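You operate a simulated robot arm through the tools that you are given. There is no shell and no other tool. Be economical: measure what you need, move in short steps, check, and stop when the job is done.

Carry out the task below with a simulated robot arm. There is one attempt and no reset: what you move stays moved.

TASK
Fetch the bottle from the top of the planning bench and stand it on the green cover. Take the carton labelled "clips" from the grey top of unit four and put it on the top shelf of unit one. Switch the compressor switch off. Close the drip drawer of unit one. Take the blue cloth on the grey top of unit two and put it away on the left end of the ink bench. Take the blue pad on the grey top of unit two and put it away on the back of the proof bench. Put the red booklet on the front of the plate bench. Put the clear cartridge labelled "yellow" from the green top of unit three on the grey top of unit three and the clear cartridge marked "cyan" on top of the teal block. Any order will do. Set down upright: bottle, carton, clear cartridge.

Only the result counts: the job must be done as asked and must still hold three seconds after the hand-in. Knocking over, shifting, dropping, spilling or breaking anything else fails it. A push-on lid holds only when it is set on centred and level and pressed home; a screw cap is set on level and turned clockwise until tight. Flat cloth is picked up by pressing the open fingertips on it (5 to 10 N) and closing them slowly along it; thin cloth reads only 2 to 8 mm in the jaws.

THE ROBOT
A 7-joint arm with a fingered hand on a trunk, on a base that drives. Base frame: it is fixed to the floor where the robot stands at the start and does not move with it; the origin is under the middle of the robot, x ahead of it, y to its left, z up; the surface under the hand at the start is at about z = 850. Units: mm, degrees, N and s.
Its first joint turns from -149.0 to 149.0 degrees. Places, roughly: back of the proof bench (20x29 cm) [-8240, -4400, 840]; blue cloth (8x6x5 cm) [-7200, 300, 1000]; blue pad (6x6x2 cm) [-7100, 300, 1000]; bottle [750, 0, 1000]; carton [-4000, 250, 1000]; clear cartridge [-5250, -1250, 1000]; compressor switch [-9600, 800, 500]; drip drawer of unit one [-8800, 700, 200]; front of the plate bench (18x110 cm) [-7200, -3980, 900]; green cover [500, -250, 750]; grey top of unit three [-5500, 200, 1000]; left end of the ink bench [-3100, -4200, 900]; red booklet [-8500, -1500, 1000]; teal block [-5250, -1500, 1000]; top shelf of unit one (18x59 cm) [-8720, 480, 780]. Payload 3.5 kg.
The TCP is the grasp point between the finger pads, 30 mm short of the fingertips. In the tool frame z runs along the fingers and y along their closing line. The gripper opens to 104 mm. The gripper's body begins 35 mm behind the TCP. The gripper is a hand of 4 fingers: y runs from the thumb to the fingers, the wrist lies at [-15, -110, -186] in the tool frame, and closing takes about 1.5 s.
Orientation is told as [roll, pitch, yaw] about the base's x, y, z axes, in that order, counted from this pose: with the fingers straight down and the wrist toward the robot, the tool's x, y and z point along [0, 1, 0], [1, 0, 0] and [0, 0, -1] of the base frame.

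THE INTERFACE
- The arm moves only by the tool move_arm. Its argument "steps" is a list of rows, each a list of 3 entries, a list of its own where there are three numbers: the shift along the base's x, y, z in units of 50 mm (1.0 is 50 mm), then the turn, a rotation vector about the base's x, y, z in units of 6 degrees (1.0 is 6 degrees), then the opening, from 0 (shut) to 1 (fully open). In form: [[[tx, ty, tz], [wx, wy, wz], grip], ...]. A call has 1 to 10 rows; each row shifts and turns the commanded pose from where the row before left it. A call with a number of a shift or a turn outside -1 to 1 is refused whole. A row lasts 0.2 s, in which the tool goes at most 50 mm and 8.6 degrees; a call with a longer step from one row to the next is refused whole, and so is a gripper value outside its range. A pose out of reach is approached as far as the arm can. The call stops where the force on the tool passes 40 N (or 10 N more than at its start, if that is more) or the arm is blocked; 0.2 s more then pass. The fingers move at their own pace (about 45 mm/s each) and stop on an object; they squeeze with about 24 N. The grip force told is the motor's: it shows also when the fingers shut on nothing. Time passes only in rows, and 0.2 s behind the last, so rows that do not move let the fingers close. It gives the time, the measured TCP pose, the force on the tool (base axes), the opening and the grip force at its end, in the units of the frame above (readings bear some noise), with the torque about the TCP (base axes, N m) and any sound that the robot's microphone picked up.
- Cameras (640 x 400 px; columns grow to the right, rows downward): "scene" is now at [24.9, 128.6, 1506.8]; the picture's right is [-0.63, -0.78, 0.00], its down [-0.52, 0.42, -0.75] and it looks along [0.58, -0.47, -0.67] (base axes); focal length 269 px, centre (320, 200). "wrist" rides on the gripper at [61, -92, -130] in the tool frame; the picture's right is [-0.81, 0.28, -0.52], its down [-0.53, -0.71, 0.46] and it looks along [-0.24, 0.64, 0.72] (tool axes); focal length 275 px, centre (320, 200).
- get_image(camera): a new picture of that camera. It takes no simulated time.
- raise_lower(by): slides the trunk up (or, below 0, down) by that many mm; the arm and the scene camera ride with it, the base frame stays. It gives what a move gives, with no picture.
- roll_base(legs): drives the robot by 1 to 6 legs, each [ahead, left, turn to the left] in mm, mm and degrees, along the robot's own axes; the way and the turn of a leg run together, so that a leg with both is an arc; at most 1500 mm and 180 degrees a leg. The arm and the cameras ride along, it lands a little off, and it stops where it bumps. It gives what a move gives.
- set_grasp(shape): the hand has 4 fingers and takes this shape, open, in about a second: jaw (thumb against the fingers, like two jaws); tri (thumb and two fingers); tip (a fingertip pinch); poke (one finger out to press); point (the index stretched); flat (the hand flat); cup (the hand cupped); fist (a fist). The gripper value then closes the fingers along that shape, each until it touches; the sizes above hold for jaw. It gives what a move gives, with no picture.
- aim_head(pan, tilt): turns the head with the scene camera to pan (to the left, within 155 degrees either way) and tilt (down, from -29 to 69), counted from straight ahead of the robot. It gives what a move gives.
- pixel_to_xyz(camera, pixels): for up to 12 pixels [column, row] of the newest picture of that camera ("zoom" is the newest enlarged one), the place [x, y, z] in the base frame of the surface seen there, good to about 3 mm, but the place of the scene camera against the robot may be out by one fixed shift of up to 18 mm in any direction. It takes no simulated time.
- enlarge(camera, box): a new picture of the part [left, top, right, bottom] of that camera's present view, enlarged. It takes no simulated time.
- job_done(): hands the job in; it is judged then, once.

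Keep the steps short. Do not move on a guess: measure, check each grasp and each placing, and mend mistakes. In all there are 322 turns and 186 pictures (those below and enlarged ones count). Leave the gripper open and the arm clear of the work at the hand-in unless told otherwise, and finish with a single line.

The tools are called as name(argument=value, ...) on one line, values as JSON. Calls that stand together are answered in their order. move_arm: Moves the arm, as the interface text tells. Its arguments: {"type":"object","properties":{"steps":{"type":"array"}},"required":["steps"]} The other tools are called the same way: raise_lower (by) slides the trunk up or down; set_grasp (shape) gives the hand a shape; roll_base (legs) drives the base; aim_head (pan, tilt) turns the head that bears the scene camera; get_image (camera) takes a picture; pixel_to_xyz (camera, pixels) gives the place of the surface under pixels of a picture; enlarge (camera, box) takes an enlarged picture of a part of a camera's view; job_done () hands the job in.

At the start:

```text
t: 0.0
ee_pos: [628.5, -180.9, 1174.1]
tool_rot: [0.0, -0.1, 0.0]
force: [0.4, -0.1, -0.1]
ft_torque: [-0.02, 0.01, 0.03]
finger_gap: 103.6
grasp_force: 0.0
shape: jaw
trunk travel left (down, up): [-550.0, 160.0]
robot x, y, heading: [4.8, -1.3, -0.2]
head pan, tilt: [-38.8, 41.8]
```

scene: 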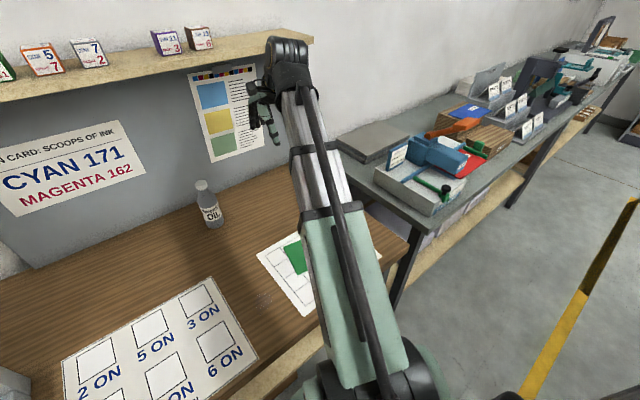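
wrist: 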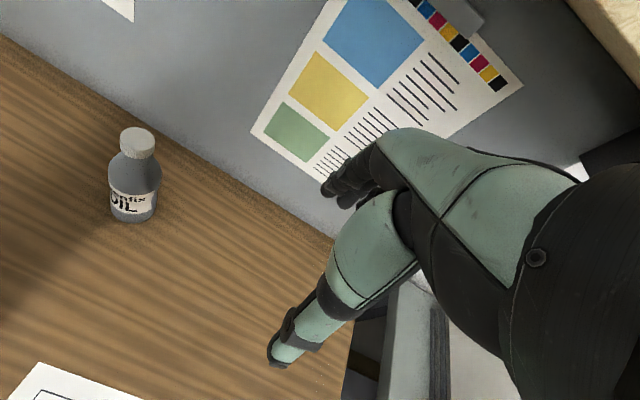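

I see the bottle at scene (210,205) and a green patch near (295,257) behind the arm. Measuring those first.

pixel_to_xyz(camera="scene", pixels=[[203, 184], [210, 210], [214, 226], [295, 257], [290, 246], [300, 270], [260, 258], [300, 310], [230, 300], [250, 200], [120, 250]])

pixel_to_xyz(camera="wrist", pixels=[[138, 137], [133, 180], [130, 215], [136, 150], [200, 250], [50, 370]])

enlarge(camera="scene", box=[170, 160, 330, 340])

```text
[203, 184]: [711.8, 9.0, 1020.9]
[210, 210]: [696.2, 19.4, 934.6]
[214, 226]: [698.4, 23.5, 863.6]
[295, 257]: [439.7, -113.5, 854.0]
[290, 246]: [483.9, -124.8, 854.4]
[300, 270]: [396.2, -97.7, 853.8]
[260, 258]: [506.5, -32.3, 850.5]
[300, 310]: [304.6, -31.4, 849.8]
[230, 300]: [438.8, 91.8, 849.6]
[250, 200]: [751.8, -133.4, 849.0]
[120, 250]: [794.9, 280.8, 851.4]
```

```text
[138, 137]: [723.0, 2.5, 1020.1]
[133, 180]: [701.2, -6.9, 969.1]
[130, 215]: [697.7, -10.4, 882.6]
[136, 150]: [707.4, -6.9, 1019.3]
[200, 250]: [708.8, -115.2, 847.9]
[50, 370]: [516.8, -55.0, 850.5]
```

```text
2.22 times, centred on (250, 250) of scene
```

zoom: 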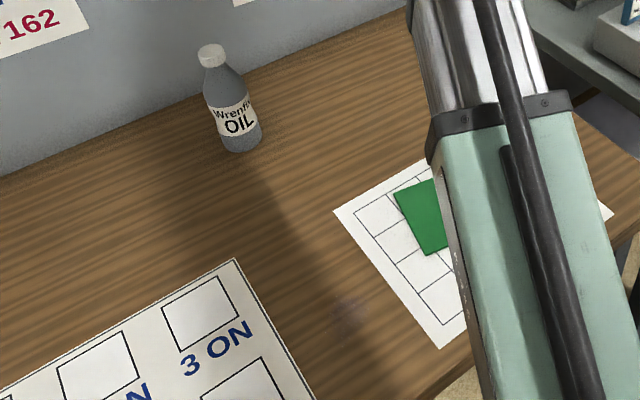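

Bottle is near (722, 4), top at z≈1020. I move above it with open jaws, at a clear height, then look again.

move_arm(steps=[[[0.45, 0.93, -0.2], [0, 0, 0], 1], [[0.45, 0.93, -0.2], [0, 0, 0], 1], [[0.45, 0.93, -0.2], [0, 0, 0], 1], [[0.45, 0.93, -0.2], [0, 0, 0], 1]])

get_image(camera="wrist")

get_image(camera="scene")

```text
refused: row 1 steps farther than a row can; nothing moved
```

```text
182 pictures are left
```

wrist: 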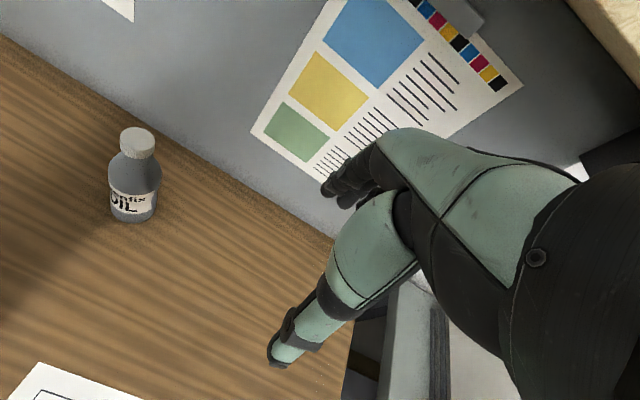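

```text
181 pictures are left
```

scene: 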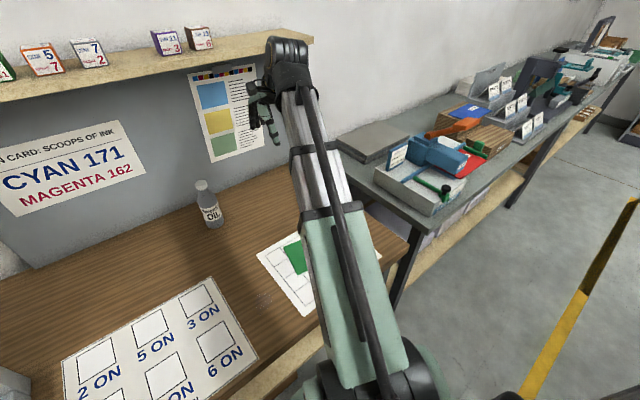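

The combined step was too long; same move in 5 shorter rows.

move_arm(steps=[[[0.38, 0.74, -0.2], [0, 0, 0], 1], [[0.38, 0.74, -0.2], [0, 0, 0], 1], [[0.38, 0.74, -0.2], [0, 0, 0], 1], [[0.38, 0.74, -0.2], [0, 0, 0], 1], [[0.38, 0.74, -0.2], [0, 0, 0], 1]])

```text
t: 1.2
ee_pos: [721.7, 3.4, 1123.3]
tool_rot: [0.1, 0.0, 0.0]
force: [0.6, -0.6, -0.2]
ft_torque: [-0.01, 0.01, -0.02]
finger_gap: 103.7
grasp_force: 0.0
shape: jaw
trunk travel left (down, up): [-550.0, 160.0]
robot x, y, heading: [-1.8, 2.2, 0.1]
head pan, tilt: [-38.8, 41.8]
```

Now at (722,3,1123). Looking with both cameras.

get_image(camera="wrist")

get_image(camera="scene")

```text
180 pictures are left
```

wrist: 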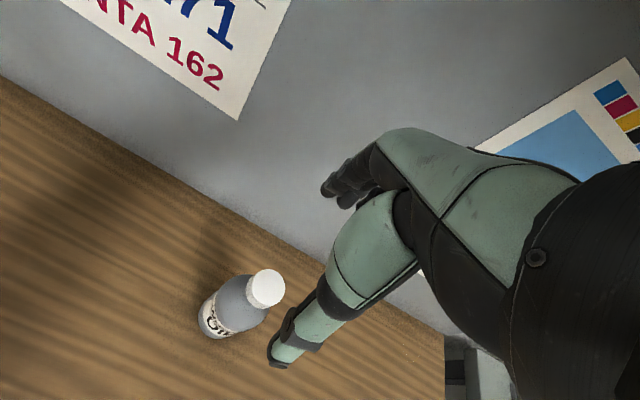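

```text
179 pictures are left
```

scene: 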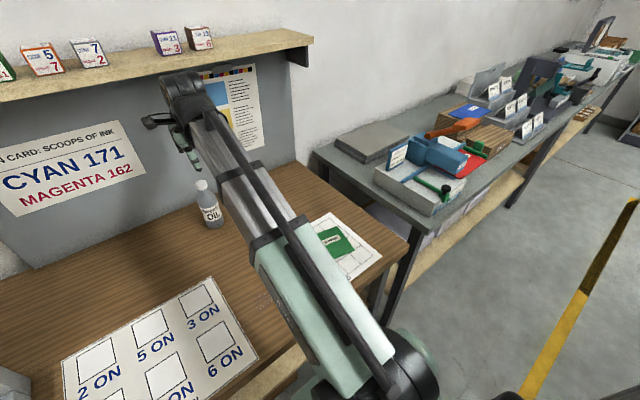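

pixel_to_xyz(camera="wrist", pixels=[[265, 290], [250, 285], [282, 285], [268, 273], [262, 303], [222, 300], [240, 325], [258, 315], [215, 335]])

pixel_to_xyz(camera="scene", pixels=[[333, 239], [318, 233], [340, 227], [330, 258], [355, 245], [204, 184], [210, 210], [338, 222], [378, 256]])

enlarge(camera="scene", box=[290, 190, 390, 290])

```text
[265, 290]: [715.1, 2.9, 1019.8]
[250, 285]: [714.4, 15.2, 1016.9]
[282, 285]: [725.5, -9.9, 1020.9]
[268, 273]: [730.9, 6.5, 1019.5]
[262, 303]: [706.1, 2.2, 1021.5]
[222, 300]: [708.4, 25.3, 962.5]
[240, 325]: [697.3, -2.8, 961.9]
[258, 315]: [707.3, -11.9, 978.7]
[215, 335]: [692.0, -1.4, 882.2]
```

```text
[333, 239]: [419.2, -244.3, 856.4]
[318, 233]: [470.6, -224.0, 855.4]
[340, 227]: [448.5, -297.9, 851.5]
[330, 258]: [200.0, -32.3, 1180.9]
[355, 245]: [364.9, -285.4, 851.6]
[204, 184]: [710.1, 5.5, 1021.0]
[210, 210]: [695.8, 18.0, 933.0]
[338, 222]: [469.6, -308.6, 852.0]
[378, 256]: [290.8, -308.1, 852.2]
```

```text
4.00 times, centred on (340, 240) of scene
```

zoom: 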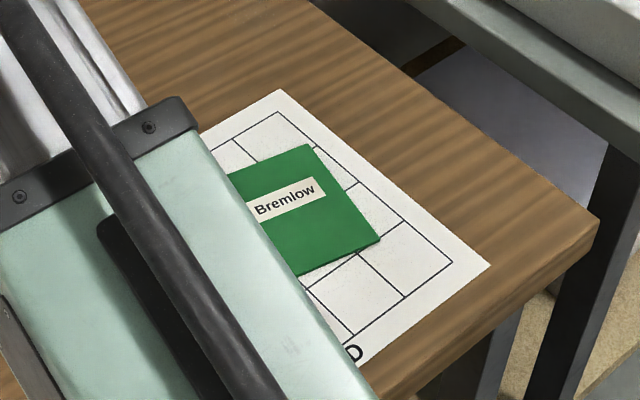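

Cap centre ≈ (718.5, 3), top z≈1020. Descending to TCP z≈1003 to grip cap/neck.

move_arm(steps=[[[-0.06, 0, -0.7], [0, 0, 0], 1], [[0, 0, -0.7], [0, 0, 0], 1], [[0, 0, -0.6], [0, 0, 0], 1], [[0, 0, -0.4], [0, 0, 0], 1]])

get_image(camera="wrist")

```text
t: 2.2
ee_pos: [720.1, 3.2, 1005.1]
tool_rot: [-0.1, 0.0, 0.0]
force: [0.6, 0.7, -0.2]
ft_torque: [0.03, -0.01, 0.03]
finger_gap: 103.6
grasp_force: 0.1
shape: jaw
trunk travel left (down, up): [-550.0, 160.0]
robot x, y, heading: [-0.5, 3.3, 0.1]
head pan, tilt: [-38.8, 41.8]
```

```text
177 pictures are left
```

wrist: 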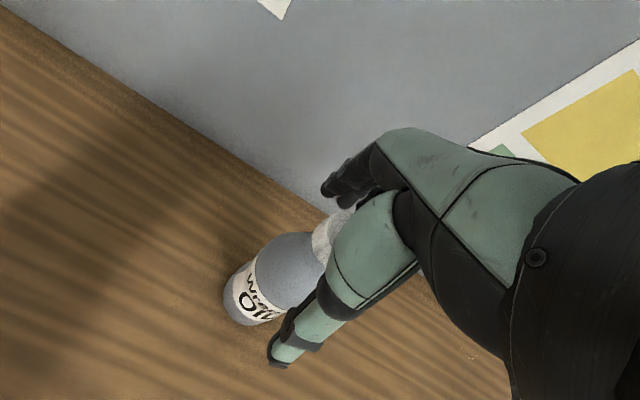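

The cap is between thumb and fingers. Closing.

move_arm(steps=[[[0, 0, 0], [0, 0, 0], 0.5], [[0, 0, 0], [0, 0, 0], 0.2], [[0, 0, 0], [0, 0, 0], 0], [[0, 0, 0], [0, 0, 0], 0], [[0, 0, 0], [0, 0, 0], 0], [[0, 0, 0], [0, 0, 0], 0], [[0, 0, 0], [0, 0, 0], 0], [[0, 0, 0], [0, 0, 0], 0]])

get_image(camera="wrist")

```text
t: 4.0
ee_pos: [718.5, 2.4, 1005.2]
tool_rot: [0.0, 0.0, -0.1]
force: [-1.7, 1.1, 3.5]
ft_torque: [0.04, 0.02, -0.01]
finger_gap: 28.5
grasp_force: 24.2
shape: jaw
trunk travel left (down, up): [-550.0, 160.0]
robot x, y, heading: [1.8, 1.7, -0.2]
head pan, tilt: [-38.8, 41.8]
```

```text
176 pictures are left
```

wrist: 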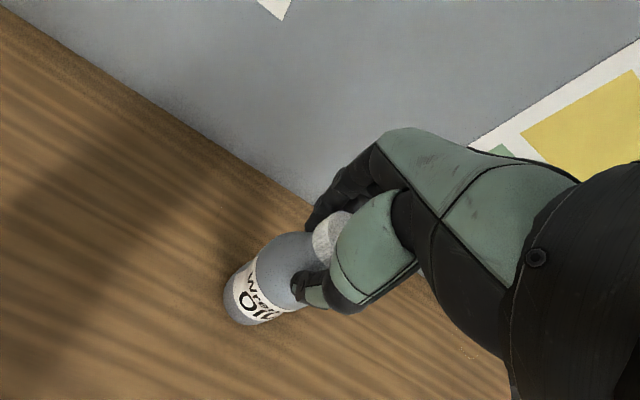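

Gripped (gap 28.5, 24 N). Lifting 80 mm.

move_arm(steps=[[[0, 0, 0.3], [0, 0, 0], 0], [[0, 0, 0.4], [0, 0, 0], 0], [[0, 0, 0.5], [0, 0, 0], 0], [[0, 0, 0.4], [0, 0, 0], 0]])

get_image(camera="wrist")

```text
t: 5.0
ee_pos: [719.0, 2.7, 1082.8]
tool_rot: [-0.1, 0.0, 0.0]
force: [-0.1, -0.3, -4.9]
ft_torque: [-0.04, -0.02, -0.02]
finger_gap: 27.4
grasp_force: 24.5
shape: jaw
trunk travel left (down, up): [-550.0, 160.0]
robot x, y, heading: [-3.6, -3.4, -0.2]
head pan, tilt: [-38.8, 41.8]
```

```text
175 pictures are left
```

wrist: 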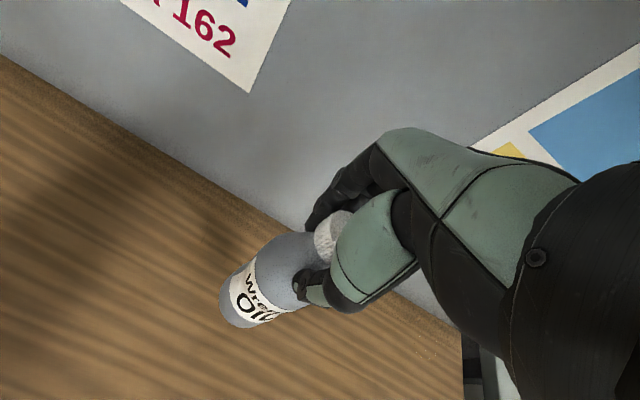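

Bottle is held. Before backing up, I look behind the robot for the way.

aim_head(pan=-150, tilt=25)

get_image(camera="scene")

aim_head(pan=150, tilt=25)

get_image(camera="scene")

```text
t: 6.9
ee_pos: [719.9, 3.9, 1083.5]
tool_rot: [0.0, 0.1, 0.0]
force: [0.6, -0.6, -4.1]
ft_torque: [-0.04, -0.01, 0.03]
finger_gap: 27.7
grasp_force: 24.3
shape: jaw
trunk travel left (down, up): [-550.0, 160.0]
robot x, y, heading: [0.4, 1.0, -0.1]
head pan, tilt: [-150.0, 25.0]
```

```text
174 pictures are left
```

scene: 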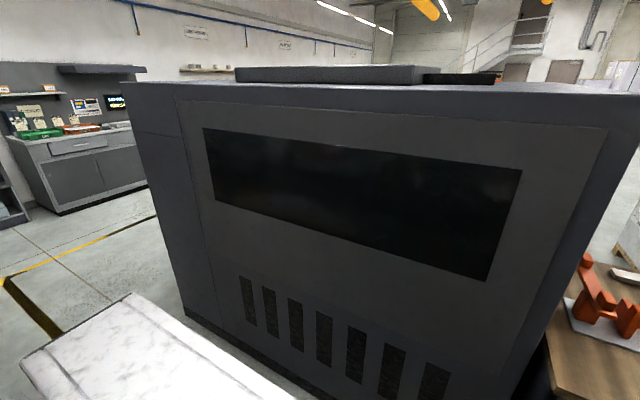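

```text
t: 11.0
ee_pos: [720.4, 2.6, 1083.9]
tool_rot: [-0.1, 0.0, 0.0]
force: [1.1, 0.4, -3.9]
ft_torque: [0.0, 0.03, 0.03]
finger_gap: 27.6
grasp_force: 24.1
shape: jaw
trunk travel left (down, up): [-550.0, 160.0]
robot x, y, heading: [0.6, 1.4, -0.0]
head pan, tilt: [150.0, 25.0]
```

```text
173 pictures are left
```

scene: 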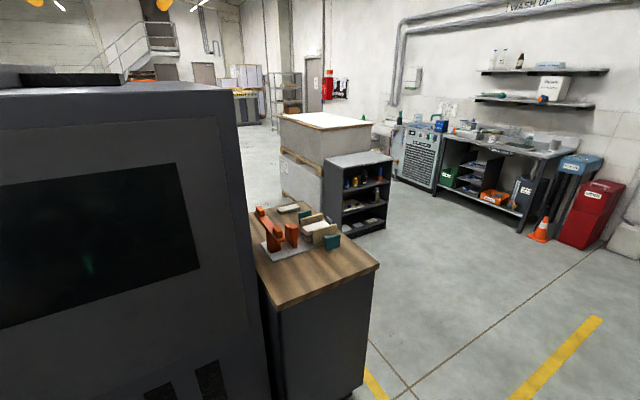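

A big press stands behind. Measuring its distance and the free space.

pixel_to_xyz(camera="scene", pixels=[[240, 300], [220, 100], [100, 350], [350, 380], [280, 305], [379, 265], [400, 300], [360, 240], [500, 300], [380, 160], [420, 280], [640, 300]])

aim_head(pan=-110, tilt=35)

get_image(camera="scene")

```text
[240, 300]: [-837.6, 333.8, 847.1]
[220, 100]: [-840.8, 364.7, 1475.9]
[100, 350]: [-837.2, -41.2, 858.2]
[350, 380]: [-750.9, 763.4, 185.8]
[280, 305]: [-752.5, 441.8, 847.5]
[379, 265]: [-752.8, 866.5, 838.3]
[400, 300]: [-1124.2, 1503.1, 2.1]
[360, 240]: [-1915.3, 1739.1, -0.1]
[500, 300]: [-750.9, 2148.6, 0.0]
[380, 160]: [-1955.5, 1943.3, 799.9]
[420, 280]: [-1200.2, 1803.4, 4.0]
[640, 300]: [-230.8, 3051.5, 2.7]
```

```text
t: 14.6
ee_pos: [720.0, 3.0, 1083.8]
tool_rot: [0.0, -0.1, 0.0]
force: [0.3, -0.4, -4.2]
ft_torque: [0.01, -0.04, -0.01]
finger_gap: 27.7
grasp_force: 24.1
shape: jaw
trunk travel left (down, up): [-550.0, 160.0]
robot x, y, heading: [2.2, -0.2, 0.3]
head pan, tilt: [-110.0, 35.0]
```

```text
172 pictures are left
```

scene: 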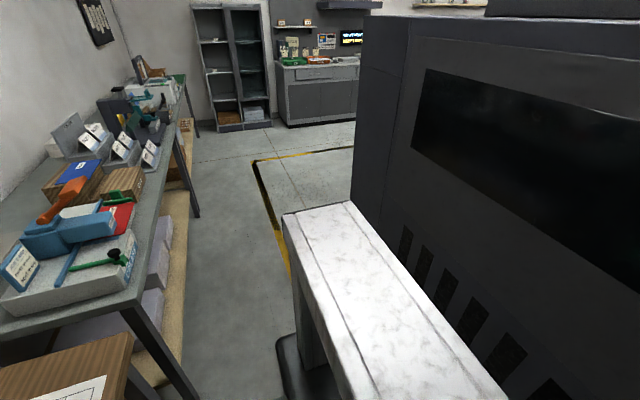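

pixel_to_xyz(camera="scene", pixels=[[290, 215], [345, 205], [340, 330], [450, 330], [290, 345], [285, 390], [250, 320], [260, 160], [200, 200], [195, 390], [130, 340], [205, 150]])

aim_head(pan=-155, tilt=65)

get_image(camera="scene")

```text
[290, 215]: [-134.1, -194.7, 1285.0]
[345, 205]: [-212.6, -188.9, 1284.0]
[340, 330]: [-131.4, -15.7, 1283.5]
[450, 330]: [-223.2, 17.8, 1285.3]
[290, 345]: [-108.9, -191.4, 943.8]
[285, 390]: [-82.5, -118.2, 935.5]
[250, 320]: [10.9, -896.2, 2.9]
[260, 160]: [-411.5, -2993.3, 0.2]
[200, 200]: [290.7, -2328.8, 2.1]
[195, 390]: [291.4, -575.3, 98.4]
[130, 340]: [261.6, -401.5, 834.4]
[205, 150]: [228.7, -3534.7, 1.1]
```

```text
t: 15.7
ee_pos: [720.5, 2.7, 1083.8]
tool_rot: [0.1, 0.0, -0.1]
force: [0.6, 0.3, -4.6]
ft_torque: [-0.01, 0.0, 0.01]
finger_gap: 27.7
grasp_force: 23.9
shape: jaw
trunk travel left (down, up): [-550.0, 160.0]
robot x, y, heading: [-0.4, 1.2, -0.0]
head pan, tilt: [-154.7, 65.0]
```

```text
171 pictures are left
```

scene: 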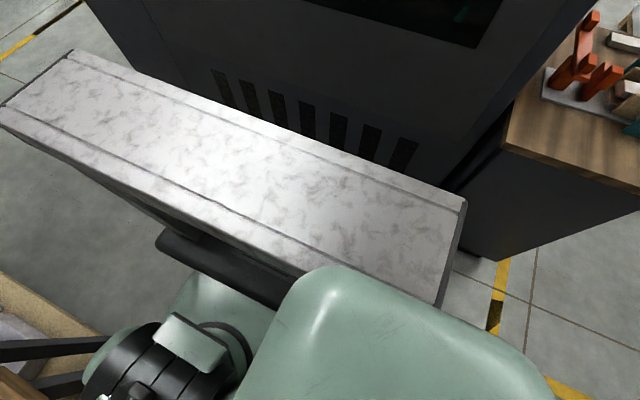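

The white box is the robot's own back (to x≈-230); press face at x≈-837, so backing 270 mm is free.

roll_base(legs=[[-270, 0, 0]])

aim_head(pan=-25, tilt=45)

get_image(camera="scene")

```text
t: 17.6
ee_pos: [448.6, 4.9, 1083.2]
tool_rot: [0.0, 0.0, 0.3]
force: [-0.7, 0.0, -4.2]
ft_torque: [0.03, -0.02, 0.01]
finger_gap: 27.4
grasp_force: 23.9
shape: jaw
trunk travel left (down, up): [-550.0, 160.0]
robot x, y, heading: [-271.4, -2.5, 0.2]
head pan, tilt: [-154.7, 65.0]
```

```text
t: 19.8
ee_pos: [450.1, 5.2, 1083.3]
tool_rot: [-0.1, 0.0, 0.2]
force: [0.7, 0.3, -4.2]
ft_torque: [-0.01, 0.02, -0.01]
finger_gap: 27.6
grasp_force: 24.1
shape: jaw
trunk travel left (down, up): [-550.0, 160.0]
robot x, y, heading: [-268.2, -1.6, 0.2]
head pan, tilt: [-25.0, 45.0]
```

```text
170 pictures are left
```

scene: 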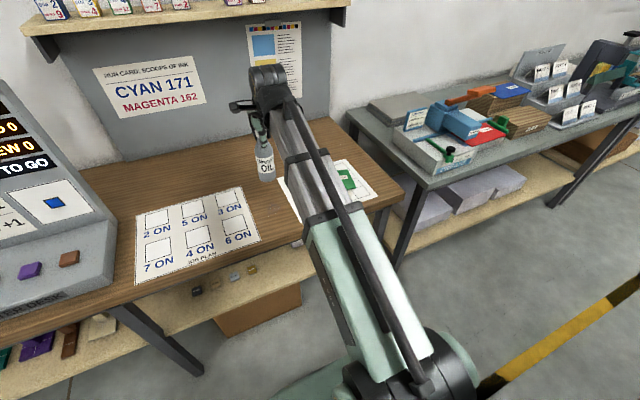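

Moving over the cover: y to about -195, x to about 428.

move_arm(steps=[[[-0.1, -0.8, 0], [0, 0, 0], 0], [[-0.1, -0.8, 0], [0, 0, 0], 0], [[-0.1, -0.8, 0], [0, 0, 0], 0], [[-0.1, -0.8, 0], [0, 0, 0], 0], [[-0.04, -0.8, 0], [0, 0, 0], 0]])

get_image(camera="wrist")

get_image(camera="scene")

```text
t: 20.9
ee_pos: [427.0, -195.0, 1082.1]
tool_rot: [-0.1, 0.0, 0.2]
force: [0.0, 0.1, -4.9]
ft_torque: [-0.03, -0.02, 0.01]
finger_gap: 26.6
grasp_force: 24.0
shape: jaw
trunk travel left (down, up): [-550.0, 160.0]
robot x, y, heading: [-267.8, -2.0, -0.0]
head pan, tilt: [-25.0, 45.0]
```

```text
169 pictures are left
```

wrist: 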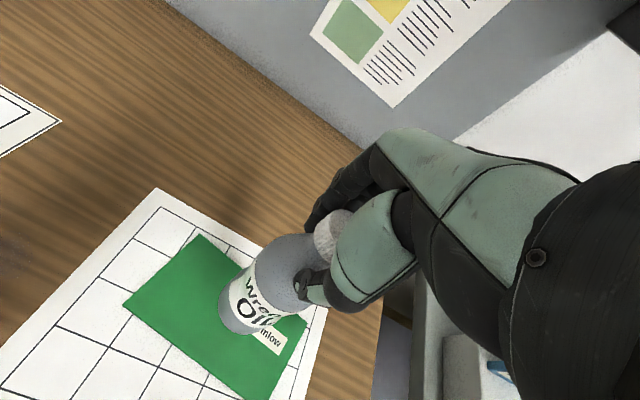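

```text
168 pictures are left
```

scene: 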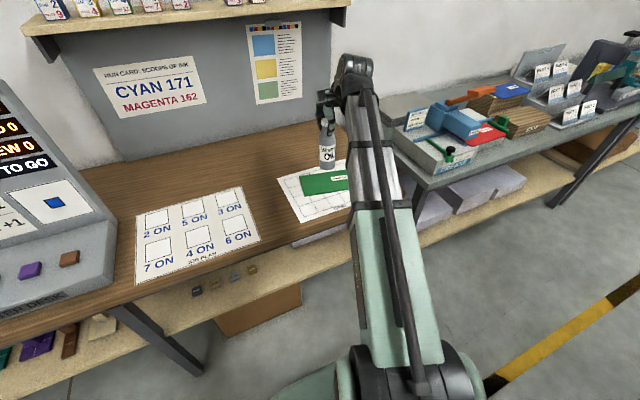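

pixel_to_xyz(camera="wrist", pixels=[[200, 237], [126, 302], [245, 392], [150, 300], [190, 350], [255, 370], [303, 325], [222, 256]])

pixel_to_xyz(camera="scene", pixels=[[302, 177], [306, 194], [345, 172], [347, 188], [325, 182]])

```text
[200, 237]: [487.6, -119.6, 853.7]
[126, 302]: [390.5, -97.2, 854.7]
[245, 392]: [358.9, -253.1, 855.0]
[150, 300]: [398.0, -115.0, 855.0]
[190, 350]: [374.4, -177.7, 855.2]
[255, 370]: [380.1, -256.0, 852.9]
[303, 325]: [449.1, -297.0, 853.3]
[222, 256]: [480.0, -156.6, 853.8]
```

```text
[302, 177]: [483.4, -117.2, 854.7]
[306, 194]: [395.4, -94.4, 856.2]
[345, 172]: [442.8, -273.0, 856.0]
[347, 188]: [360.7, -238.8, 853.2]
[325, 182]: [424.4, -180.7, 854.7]
```

Cover centre ≈ (420,-197), surface z≈854. Lower 68 mm first, then creep to contact.

move_arm(steps=[[[-0.12, -0.02, -0.5], [0, 0, 0], 0], [[0, 0, -0.5], [0, 0, 0], 0], [[0, 0, -0.26], [0, 0, 0], 0], [[0, 0, -0.1], [0, 0, 0], 0]])

move_arm(steps=[[[0, 0, -0.03], [0, 0, 0], 0], [[0, 0, -0.03], [0, 0, 0], 0], [[0, 0, -0.02], [0, 0, 0], 0]])

get_image(camera="wrist")

```text
t: 21.9
ee_pos: [421.9, -197.3, 1015.2]
tool_rot: [0.0, 0.0, 0.2]
force: [0.6, -0.3, -4.9]
ft_torque: [0.03, 0.0, -0.02]
finger_gap: 27.0
grasp_force: 23.9
shape: jaw
trunk travel left (down, up): [-550.0, 160.0]
robot x, y, heading: [-274.8, -3.9, -0.1]
head pan, tilt: [-25.0, 45.0]
```

```text
t: 22.8
ee_pos: [421.3, -195.9, 1013.1]
tool_rot: [0.0, -0.2, 0.1]
force: [-0.6, 0.6, 5.8]
ft_torque: [-0.01, -0.11, -0.03]
finger_gap: 27.2
grasp_force: 24.1
shape: jaw
trunk travel left (down, up): [-550.0, 160.0]
robot x, y, heading: [-267.7, -2.4, 0.5]
head pan, tilt: [-25.0, 45.0]
```

```text
167 pictures are left
```

wrist: 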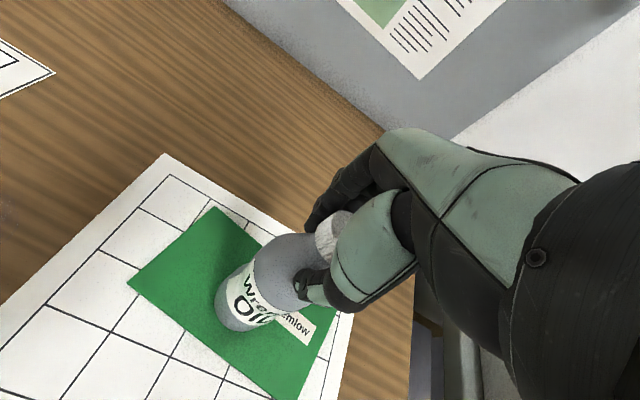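

Contact felt (5.8 N up). Opening.

move_arm(steps=[[[0, 0, 0], [0, 0, 0], 0.3], [[0, 0, 0], [0, 0, 0], 0.5], [[0, 0, 0], [0, 0, 0], 0.8], [[0, 0, 0], [0, 0, 0], 1], [[0, 0, 0], [0, 0, 0], 1], [[0, 0, 0], [0, 0, 0], 1], [[0, 0, 0], [0, 0, 0], 1]])

get_image(camera="wrist")

```text
t: 24.4
ee_pos: [421.5, -196.5, 1010.9]
tool_rot: [0.0, 0.0, 0.1]
force: [0.9, 0.4, 0.1]
ft_torque: [-0.02, -0.02, -0.03]
finger_gap: 103.8
grasp_force: 0.0
shape: jaw
trunk travel left (down, up): [-550.0, 160.0]
robot x, y, heading: [-267.6, 0.0, 0.2]
head pan, tilt: [-25.0, 45.0]
```

```text
166 pictures are left
```

wrist: 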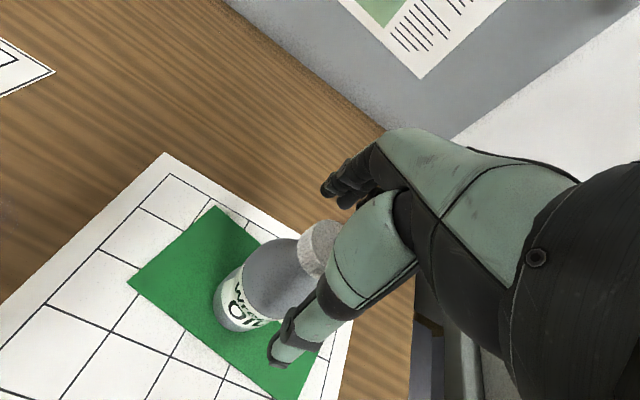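

The bottle stands. Raising straight up.

move_arm(steps=[[[0, 0, 0.5], [0, 0, 0], 1], [[0, 0, 0.8], [0, 0, 0], 1], [[0, 0, 0.9], [0, 0, 0], 1], [[0, 0, 0.9], [0, 0, 0], 1]])

get_image(camera="wrist")

aim_head(pan=-115, tilt=30)

get_image(camera="scene")

```text
t: 25.4
ee_pos: [420.7, -196.2, 1167.7]
tool_rot: [0.0, 0.1, 0.1]
force: [-0.5, -0.4, 0.5]
ft_torque: [0.0, -0.01, -0.02]
finger_gap: 103.5
grasp_force: 0.1
shape: jaw
trunk travel left (down, up): [-550.0, 160.0]
robot x, y, heading: [-268.8, 1.9, 0.0]
head pan, tilt: [-25.0, 45.0]
```

```text
165 pictures are left
```

wrist: 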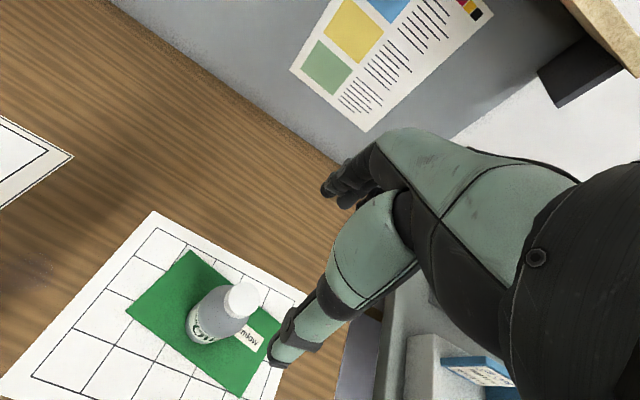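

```text
t: 27.0
ee_pos: [420.5, -196.8, 1167.0]
tool_rot: [0.0, 0.0, 0.2]
force: [0.1, -0.2, -0.1]
ft_torque: [0.01, 0.0, -0.05]
finger_gap: 103.8
grasp_force: 0.0
shape: jaw
trunk travel left (down, up): [-550.0, 160.0]
robot x, y, heading: [-273.0, 3.4, 0.1]
head pan, tilt: [-115.0, 30.0]
```

```text
164 pictures are left
```

scene: 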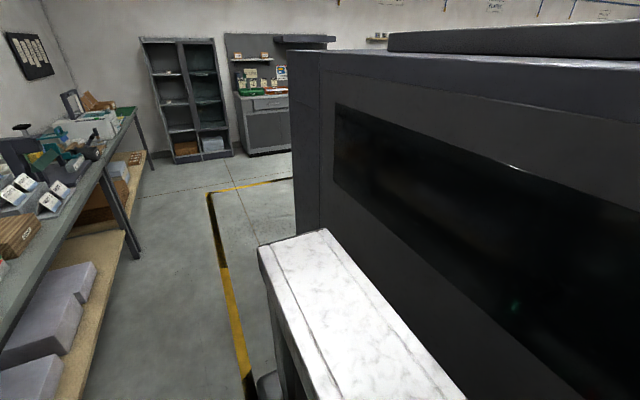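

Bottle stands well on the cover. Next I look left along the bench to plan the exit to the y>0 gangway.

aim_head(pan=50, tilt=30)

get_image(camera="scene")

```text
t: 29.5
ee_pos: [420.9, -197.6, 1166.8]
tool_rot: [0.0, 0.0, 0.2]
force: [-0.3, -0.2, -0.3]
ft_torque: [-0.02, 0.01, 0.01]
finger_gap: 103.5
grasp_force: 0.0
shape: jaw
trunk travel left (down, up): [-550.0, 160.0]
robot x, y, heading: [-269.4, -2.6, 0.0]
head pan, tilt: [50.0, 30.0]
```

```text
163 pictures are left
```

scene: 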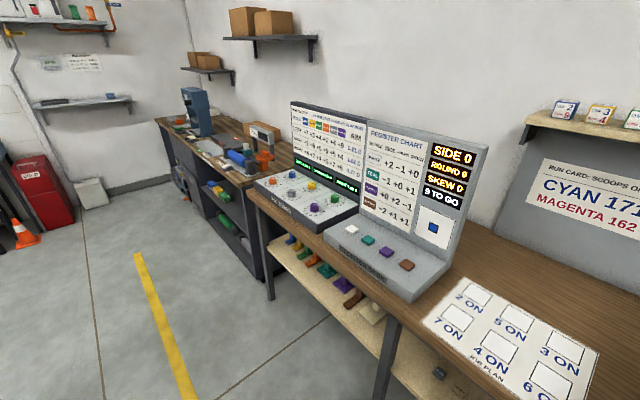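

pixel_to_xyz(camera="scene", pixels=[[410, 300], [325, 235], [485, 150], [292, 102], [262, 205], [270, 280], [528, 120], [540, 145], [155, 122], [190, 90], [190, 390], [95, 205]])

```text
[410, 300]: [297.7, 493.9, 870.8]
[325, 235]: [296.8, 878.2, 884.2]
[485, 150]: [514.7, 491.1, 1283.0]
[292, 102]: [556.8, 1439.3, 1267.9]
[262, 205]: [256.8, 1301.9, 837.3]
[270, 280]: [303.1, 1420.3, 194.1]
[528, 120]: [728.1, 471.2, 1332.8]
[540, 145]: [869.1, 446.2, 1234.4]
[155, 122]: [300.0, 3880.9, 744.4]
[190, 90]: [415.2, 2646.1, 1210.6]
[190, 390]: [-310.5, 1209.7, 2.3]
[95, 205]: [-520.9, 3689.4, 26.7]
```

Swinging the arm to the robot's right (-y) at a raised height so that the base needs no turning. First raise the trunk 150 mm, then arc.

raise_lower(by=150)

move_arm(steps=[[[-0.291, -0.905, 0], [0, 0, -0.633], 1], [[-0.35, -0.884, 0], [0, 0, -0.633], 1], [[-0.408, -0.859, 0], [0, 0, -0.633], 1], [[-0.464, -0.83, 0], [0, 0, -0.633], 1], [[-0.518, -0.798, 0], [0, 0, -0.633], 1], [[-0.57, -0.762, 0], [0, 0, -0.633], 1], [[-0.619, -0.722, 0], [0, 0, -0.633], 1], [[-0.666, -0.679, 0], [0, 0, -0.633], 1], [[-0.709, -0.634, 0], [0, 0, -0.633], 1], [[-0.749, -0.586, 0], [0, 0, -0.633], 1]])

move_arm(steps=[[[-0.786, -0.534, 0], [0, 0, -0.633], 1], [[-0.82, -0.481, 0], [0, 0, -0.633], 1], [[-0.85, -0.426, 0], [0, 0, -0.633], 1], [[-0.877, -0.369, 0], [0, 0, -0.633], 1], [[-0.899, -0.31, 0], [0, 0, -0.633], 1], [[-0.918, -0.249, 0], [0, 0, -0.633], 1], [[-0.932, -0.188, 0], [0, 0, -0.633], 1], [[-0.943, -0.126, 0], [0, 0, -0.633], 1], [[-0.949, -0.063, 0], [0, 0, -0.633], 1]])

aim_head(pan=115, tilt=25)

get_image(camera="scene")

```text
t: 31.3
ee_pos: [420.2, -197.2, 1317.2]
tool_rot: [0.0, 0.0, 0.2]
force: [-0.5, 0.5, 0.1]
ft_torque: [0.01, 0.03, 0.01]
finger_gap: 103.6
grasp_force: 0.1
shape: jaw
trunk travel left (down, up): [-700.0, 10.0]
robot x, y, heading: [-271.9, 2.2, 0.1]
head pan, tilt: [50.0, 30.0]
```

```text
t: 33.5
ee_pos: [151.4, -579.2, 1320.6]
tool_rot: [-0.1, 0.0, -37.8]
force: [0.7, -1.0, 0.0]
ft_torque: [-0.04, -0.04, 0.04]
finger_gap: 103.7
grasp_force: 0.0
shape: jaw
trunk travel left (down, up): [-700.0, 10.0]
robot x, y, heading: [-273.6, 2.2, 0.1]
head pan, tilt: [50.0, 30.0]
```

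```text
t: 35.5
ee_pos: [-246.2, -718.8, 1317.6]
tool_rot: [0.0, -0.1, -72.0]
force: [0.3, -0.5, 0.2]
ft_torque: [-0.01, 0.0, 0.0]
finger_gap: 103.7
grasp_force: 0.0
shape: jaw
trunk travel left (down, up): [-700.0, 10.0]
robot x, y, heading: [-273.3, 2.8, 0.3]
head pan, tilt: [50.0, 30.0]
```

```text
t: 36.8
ee_pos: [-244.4, -717.8, 1317.9]
tool_rot: [0.0, 0.0, -72.0]
force: [0.2, 1.1, 0.1]
ft_torque: [0.01, -0.03, 0.01]
finger_gap: 103.6
grasp_force: 0.1
shape: jaw
trunk travel left (down, up): [-700.0, 10.0]
robot x, y, heading: [-270.2, -4.2, 0.5]
head pan, tilt: [115.0, 25.0]
```

```text
162 pictures are left
```

scene: 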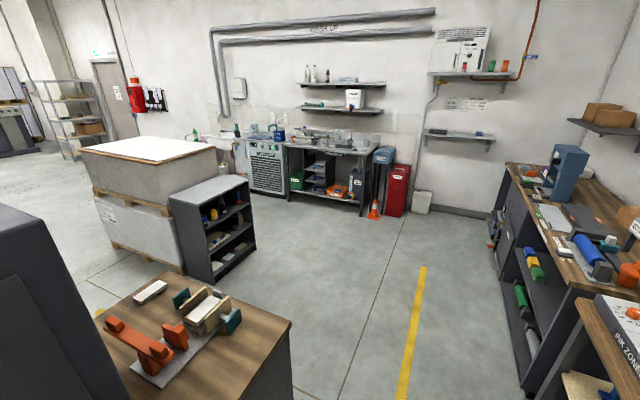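

The left side is open floor. Driving left 1400 mm (arm trailing on the right), then looking along the gangway.

roll_base(legs=[[0, 1400, 0]])

aim_head(pan=150, tilt=25)

get_image(camera="scene")

aim_head(pan=-150, tilt=25)

get_image(camera="scene")

```text
t: 43.8
ee_pos: [-249.9, 683.5, 1317.5]
tool_rot: [0.0, -0.1, -71.6]
force: [0.5, 0.1, -0.7]
ft_torque: [0.02, -0.02, 0.01]
finger_gap: 103.8
grasp_force: 0.0
shape: jaw
trunk travel left (down, up): [-700.0, 10.0]
robot x, y, heading: [-277.4, 1398.3, 0.5]
head pan, tilt: [115.0, 25.0]
```

```text
t: 44.8
ee_pos: [-250.4, 682.7, 1317.8]
tool_rot: [0.0, 0.0, -71.6]
force: [-0.1, -0.5, -0.3]
ft_torque: [-0.01, 0.04, 0.04]
finger_gap: 103.7
grasp_force: 0.0
shape: jaw
trunk travel left (down, up): [-700.0, 10.0]
robot x, y, heading: [-281.2, 1401.1, 0.6]
head pan, tilt: [150.0, 25.0]
```

```text
161 pictures are left
```

scene: 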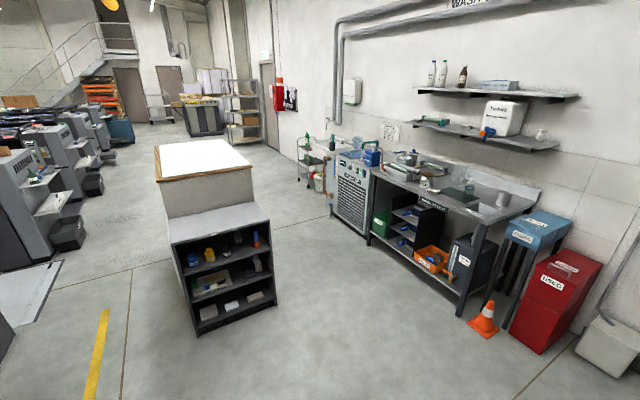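

```text
t: 48.9
ee_pos: [-249.6, 682.2, 1317.0]
tool_rot: [0.0, 0.0, -71.7]
force: [-1.1, -0.2, 0.4]
ft_torque: [0.0, 0.02, 0.0]
finger_gap: 103.4
grasp_force: 0.0
shape: jaw
trunk travel left (down, up): [-700.0, 10.0]
robot x, y, heading: [-281.1, 1400.9, 0.7]
head pan, tilt: [-150.0, 25.0]
```

```text
160 pictures are left
```

scene: 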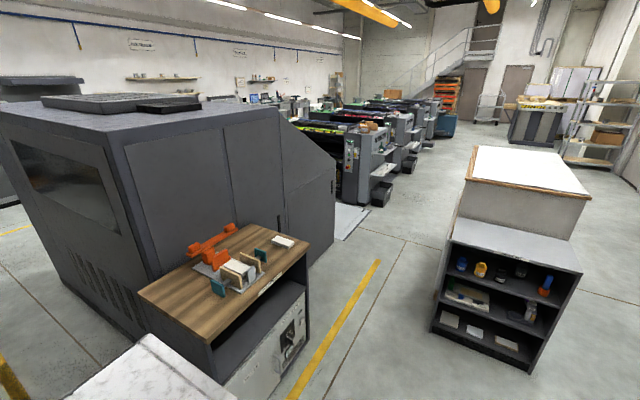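

Clear view of the gangway. Measuring corridor edges and the first unit (four).

pixel_to_xyz(camera="scene", pixels=[[432, 328], [306, 300], [335, 215], [340, 235], [379, 205], [375, 165], [361, 150], [370, 126], [395, 170], [414, 150], [470, 150], [360, 285]])

enlarge(camera="scene", box=[280, 80, 460, 220])

```text
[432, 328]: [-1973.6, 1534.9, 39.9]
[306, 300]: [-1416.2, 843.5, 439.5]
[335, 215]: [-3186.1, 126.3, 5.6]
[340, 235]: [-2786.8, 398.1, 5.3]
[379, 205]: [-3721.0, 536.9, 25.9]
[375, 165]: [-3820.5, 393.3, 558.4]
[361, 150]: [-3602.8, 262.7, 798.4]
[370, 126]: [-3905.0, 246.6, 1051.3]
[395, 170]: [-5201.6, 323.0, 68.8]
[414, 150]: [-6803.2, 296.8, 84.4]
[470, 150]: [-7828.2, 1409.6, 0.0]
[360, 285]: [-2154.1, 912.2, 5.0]
```

```text
2.86 times, centred on (370, 150) of scene
```

zoom: 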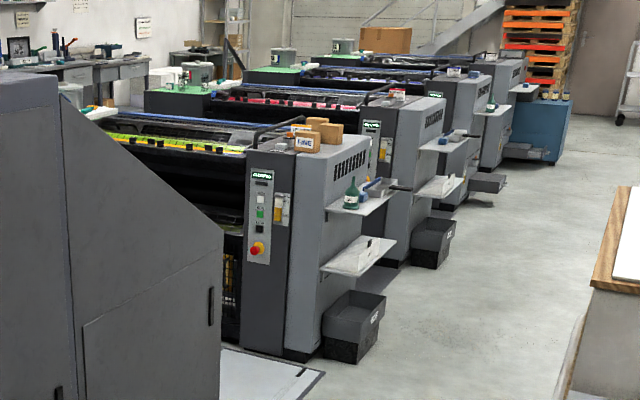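

Measuring casing side and looking down to learn my own base's footprint.

pixel_to_xyz(camera="zoom", pixels=[[40, 200], [210, 300], [230, 370], [610, 290], [580, 370]])

aim_head(pan=90, tilt=69)

get_image(camera="scene")

```text
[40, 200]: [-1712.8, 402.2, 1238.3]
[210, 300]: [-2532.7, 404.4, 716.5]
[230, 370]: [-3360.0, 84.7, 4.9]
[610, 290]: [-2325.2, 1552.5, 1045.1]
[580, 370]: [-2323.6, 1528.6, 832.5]
```

```text
t: 52.3
ee_pos: [-250.5, 682.4, 1318.1]
tool_rot: [0.0, 0.0, -71.7]
force: [0.0, -0.5, 0.1]
ft_torque: [0.0, -0.04, 0.01]
finger_gap: 103.7
grasp_force: 0.1
shape: jaw
trunk travel left (down, up): [-700.0, 10.0]
robot x, y, heading: [-281.4, 1400.9, 0.8]
head pan, tilt: [90.0, 68.8]
```

```text
158 pictures are left
```

scene: 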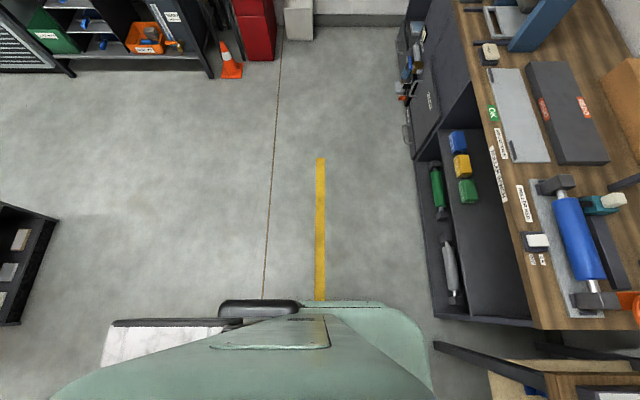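

pixel_to_xyz(camera="scene", pixels=[[258, 303], [230, 310], [130, 325], [400, 315], [320, 345], [425, 350]])

```text
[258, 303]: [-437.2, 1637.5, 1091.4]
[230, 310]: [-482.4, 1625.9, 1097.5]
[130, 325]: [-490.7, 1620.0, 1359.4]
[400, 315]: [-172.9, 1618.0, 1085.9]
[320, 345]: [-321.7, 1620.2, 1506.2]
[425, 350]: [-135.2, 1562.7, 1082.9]
```

The upper body half-width is ≈235; rack at y≥1528, casing side y≈404. I fold the arm to about -50° then drive back along y≈1150 to unit four.

move_arm(steps=[[[0.948, 0.073, 0], [0, 0, 0.633], 1], [[0.941, 0.136, 0], [0, 0, 0.633], 1], [[0.93, 0.198, 0], [0, 0, 0.633], 1], [[0.915, 0.259, 0], [0, 0, 0.633], 1], [[0.896, 0.319, 0], [0, 0, 0.633], 1], [[0.873, 0.378, 0], [0, 0, 0.633], 1], [[0.846, 0.435, 0], [0, 0, 0.633], 1], [[0.815, 0.49, 0], [0, 0, 0.633], 1], [[0.781, 0.543, 0], [0, 0, 0.633], 1], [[0.743, 0.593, 0], [0, 0, 0.633], 1]])

roll_base(legs=[[-1000, -250, -0.7], [-1500, 0, 0], [-1170, -60, 0]])

aim_head(pan=-95, tilt=40)

get_image(camera="scene")

```text
t: 54.5
ee_pos: [185.2, 852.4, 1317.0]
tool_rot: [0.0, 0.0, -33.6]
force: [0.0, -0.4, -0.2]
ft_torque: [-0.01, -0.01, 0.03]
finger_gap: 103.6
grasp_force: 0.0
shape: jaw
trunk travel left (down, up): [-700.0, 10.0]
robot x, y, heading: [-275.4, 1397.2, 0.6]
head pan, tilt: [90.0, 68.8]
```

```text
t: 72.5
ee_pos: [-3530.1, 527.0, 1317.4]
tool_rot: [0.0, -0.1, -35.2]
force: [-0.2, -0.6, 0.0]
ft_torque: [-0.01, 0.01, 0.01]
finger_gap: 103.9
grasp_force: 0.1
shape: jaw
trunk travel left (down, up): [-700.0, 10.0]
robot x, y, heading: [-3975.4, 1086.2, -1.1]
head pan, tilt: [90.0, 68.8]
```

```text
t: 75.3
ee_pos: [-3529.5, 528.2, 1317.7]
tool_rot: [0.1, 0.1, -35.3]
force: [0.5, -0.2, 0.4]
ft_torque: [0.04, -0.01, -0.01]
finger_gap: 103.8
grasp_force: 0.1
shape: jaw
trunk travel left (down, up): [-700.0, 10.0]
robot x, y, heading: [-3976.0, 1092.4, -1.1]
head pan, tilt: [-95.0, 40.0]
```

```text
157 pictures are left
```

scene: 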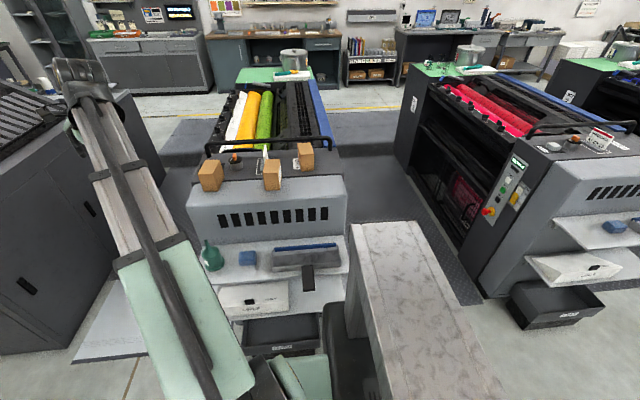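

Three cartons on unit four at (210,175), (272,175), (305,157). Enlarging to read labels and measuring.

enlarge(camera="scene", box=[180, 120, 340, 220])

pixel_to_xyz(camera="scene", pixels=[[210, 166], [210, 182], [272, 165], [272, 182], [305, 148], [305, 160], [240, 170], [235, 155], [330, 190], [260, 135], [325, 150], [600, 160]])

```text
4.00 times, centred on (260, 170) of scene
```

zoom: 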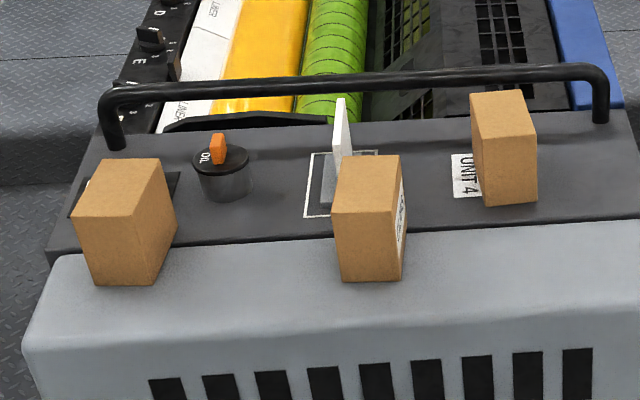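

```text
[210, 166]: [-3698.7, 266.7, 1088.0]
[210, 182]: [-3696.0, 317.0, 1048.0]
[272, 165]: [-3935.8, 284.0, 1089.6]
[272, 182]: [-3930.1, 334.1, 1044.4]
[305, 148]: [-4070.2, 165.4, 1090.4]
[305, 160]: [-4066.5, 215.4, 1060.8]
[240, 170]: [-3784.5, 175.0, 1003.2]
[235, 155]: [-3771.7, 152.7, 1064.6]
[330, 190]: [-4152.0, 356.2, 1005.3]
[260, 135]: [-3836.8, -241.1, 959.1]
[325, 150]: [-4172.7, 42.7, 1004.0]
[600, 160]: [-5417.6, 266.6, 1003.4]
```

Only the middle carton shows a label edge on its -x face. I roll past to read labels from the -x side.

roll_base(legs=[[-700, 0, 1]])

aim_head(pan=-55, tilt=30)

get_image(camera="scene")

```text
t: 79.1
ee_pos: [-4217.9, 543.2, 1316.6]
tool_rot: [0.0, 0.1, -34.1]
force: [-0.6, -0.3, 0.6]
ft_torque: [-0.01, 0.01, 0.01]
finger_gap: 103.7
grasp_force: 0.1
shape: jaw
trunk travel left (down, up): [-700.0, 10.0]
robot x, y, heading: [-4675.6, 1093.2, 0.2]
head pan, tilt: [-95.0, 40.0]
```

```text
t: 80.2
ee_pos: [-4215.3, 543.8, 1317.2]
tool_rot: [0.0, 0.0, -34.0]
force: [-0.2, 0.7, 0.5]
ft_torque: [-0.02, 0.0, 0.01]
finger_gap: 103.7
grasp_force: 0.1
shape: jaw
trunk travel left (down, up): [-700.0, 10.0]
robot x, y, heading: [-4676.1, 1093.1, 0.2]
head pan, tilt: [-55.0, 30.0]
```

```text
155 pictures are left
```

scene: 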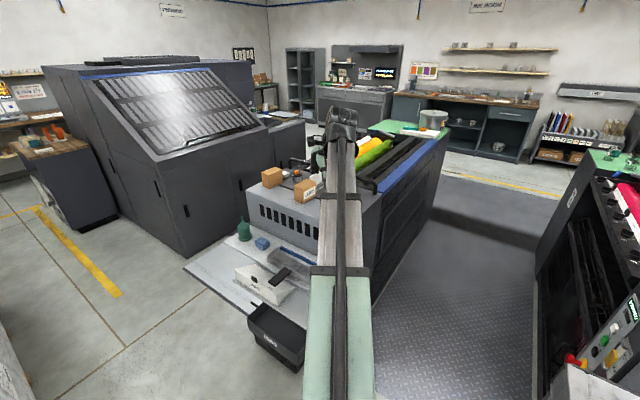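

enlarge(camera="scene", box=[255, 155, 345, 211])

```text
7.11 times, centred on (300, 183) of scene
```

zoom: 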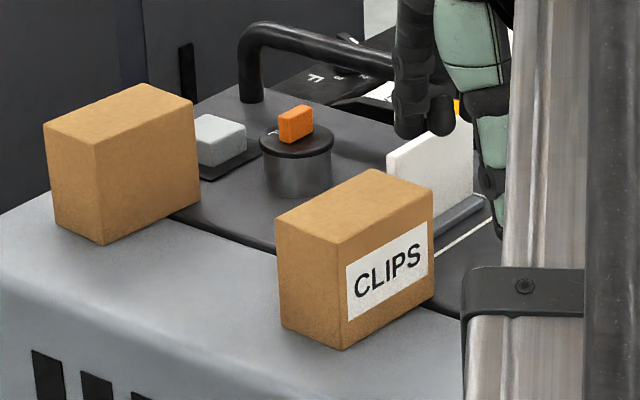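

The middle carton is "CLIPS". Returning next to it and swinging the arm to -90°.

roll_base(legs=[[740, 0, 0]])

move_arm(steps=[[[-0.743, -0.593, 0], [0, 0, -0.8], 1], [[-0.781, -0.543, 0], [0, 0, -0.8], 1], [[-0.815, -0.49, 0], [0, 0, -0.8], 1], [[-0.846, -0.435, 0], [0, 0, -0.8], 1], [[-0.873, -0.378, 0], [0, 0, -0.8], 1], [[-0.896, -0.319, 0], [0, 0, -1.0], 1], [[-0.915, -0.259, 0], [0, 0, -1.0], 1], [[-0.93, -0.198, 0], [0, 0, -1.0], 1], [[-0.941, -0.136, 0], [0, 0, -1.0], 1], [[-0.948, -0.073, 0], [0, 0, -1.0], 1]])

get_image(camera="wrist")

```text
t: 84.2
ee_pos: [-3474.2, 547.3, 1315.6]
tool_rot: [0.0, 0.0, -33.9]
force: [-0.3, -0.4, -0.2]
ft_torque: [0.03, 0.0, 0.0]
finger_gap: 103.8
grasp_force: 0.1
shape: jaw
trunk travel left (down, up): [-700.0, 10.0]
robot x, y, heading: [-3936.9, 1100.7, 0.2]
head pan, tilt: [-55.0, 30.0]
```

```text
t: 86.4
ee_pos: [-3911.9, 375.3, 1319.0]
tool_rot: [0.1, -0.1, -88.0]
force: [-0.4, 0.6, 1.2]
ft_torque: [-0.01, -0.02, 0.04]
finger_gap: 103.5
grasp_force: 0.1
shape: jaw
trunk travel left (down, up): [-700.0, 10.0]
robot x, y, heading: [-3938.3, 1098.6, 0.1]
head pan, tilt: [-55.0, 30.0]
```

```text
153 pictures are left
```

wrist: 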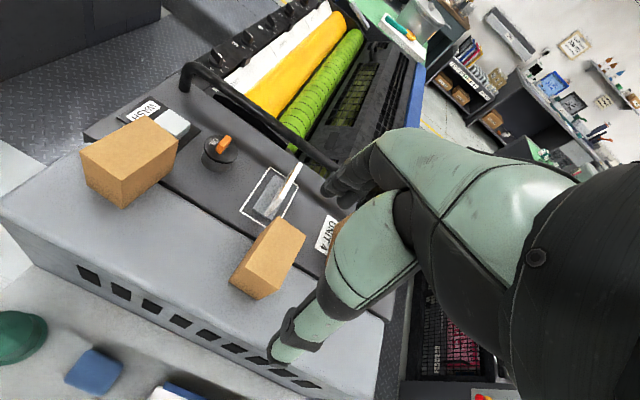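

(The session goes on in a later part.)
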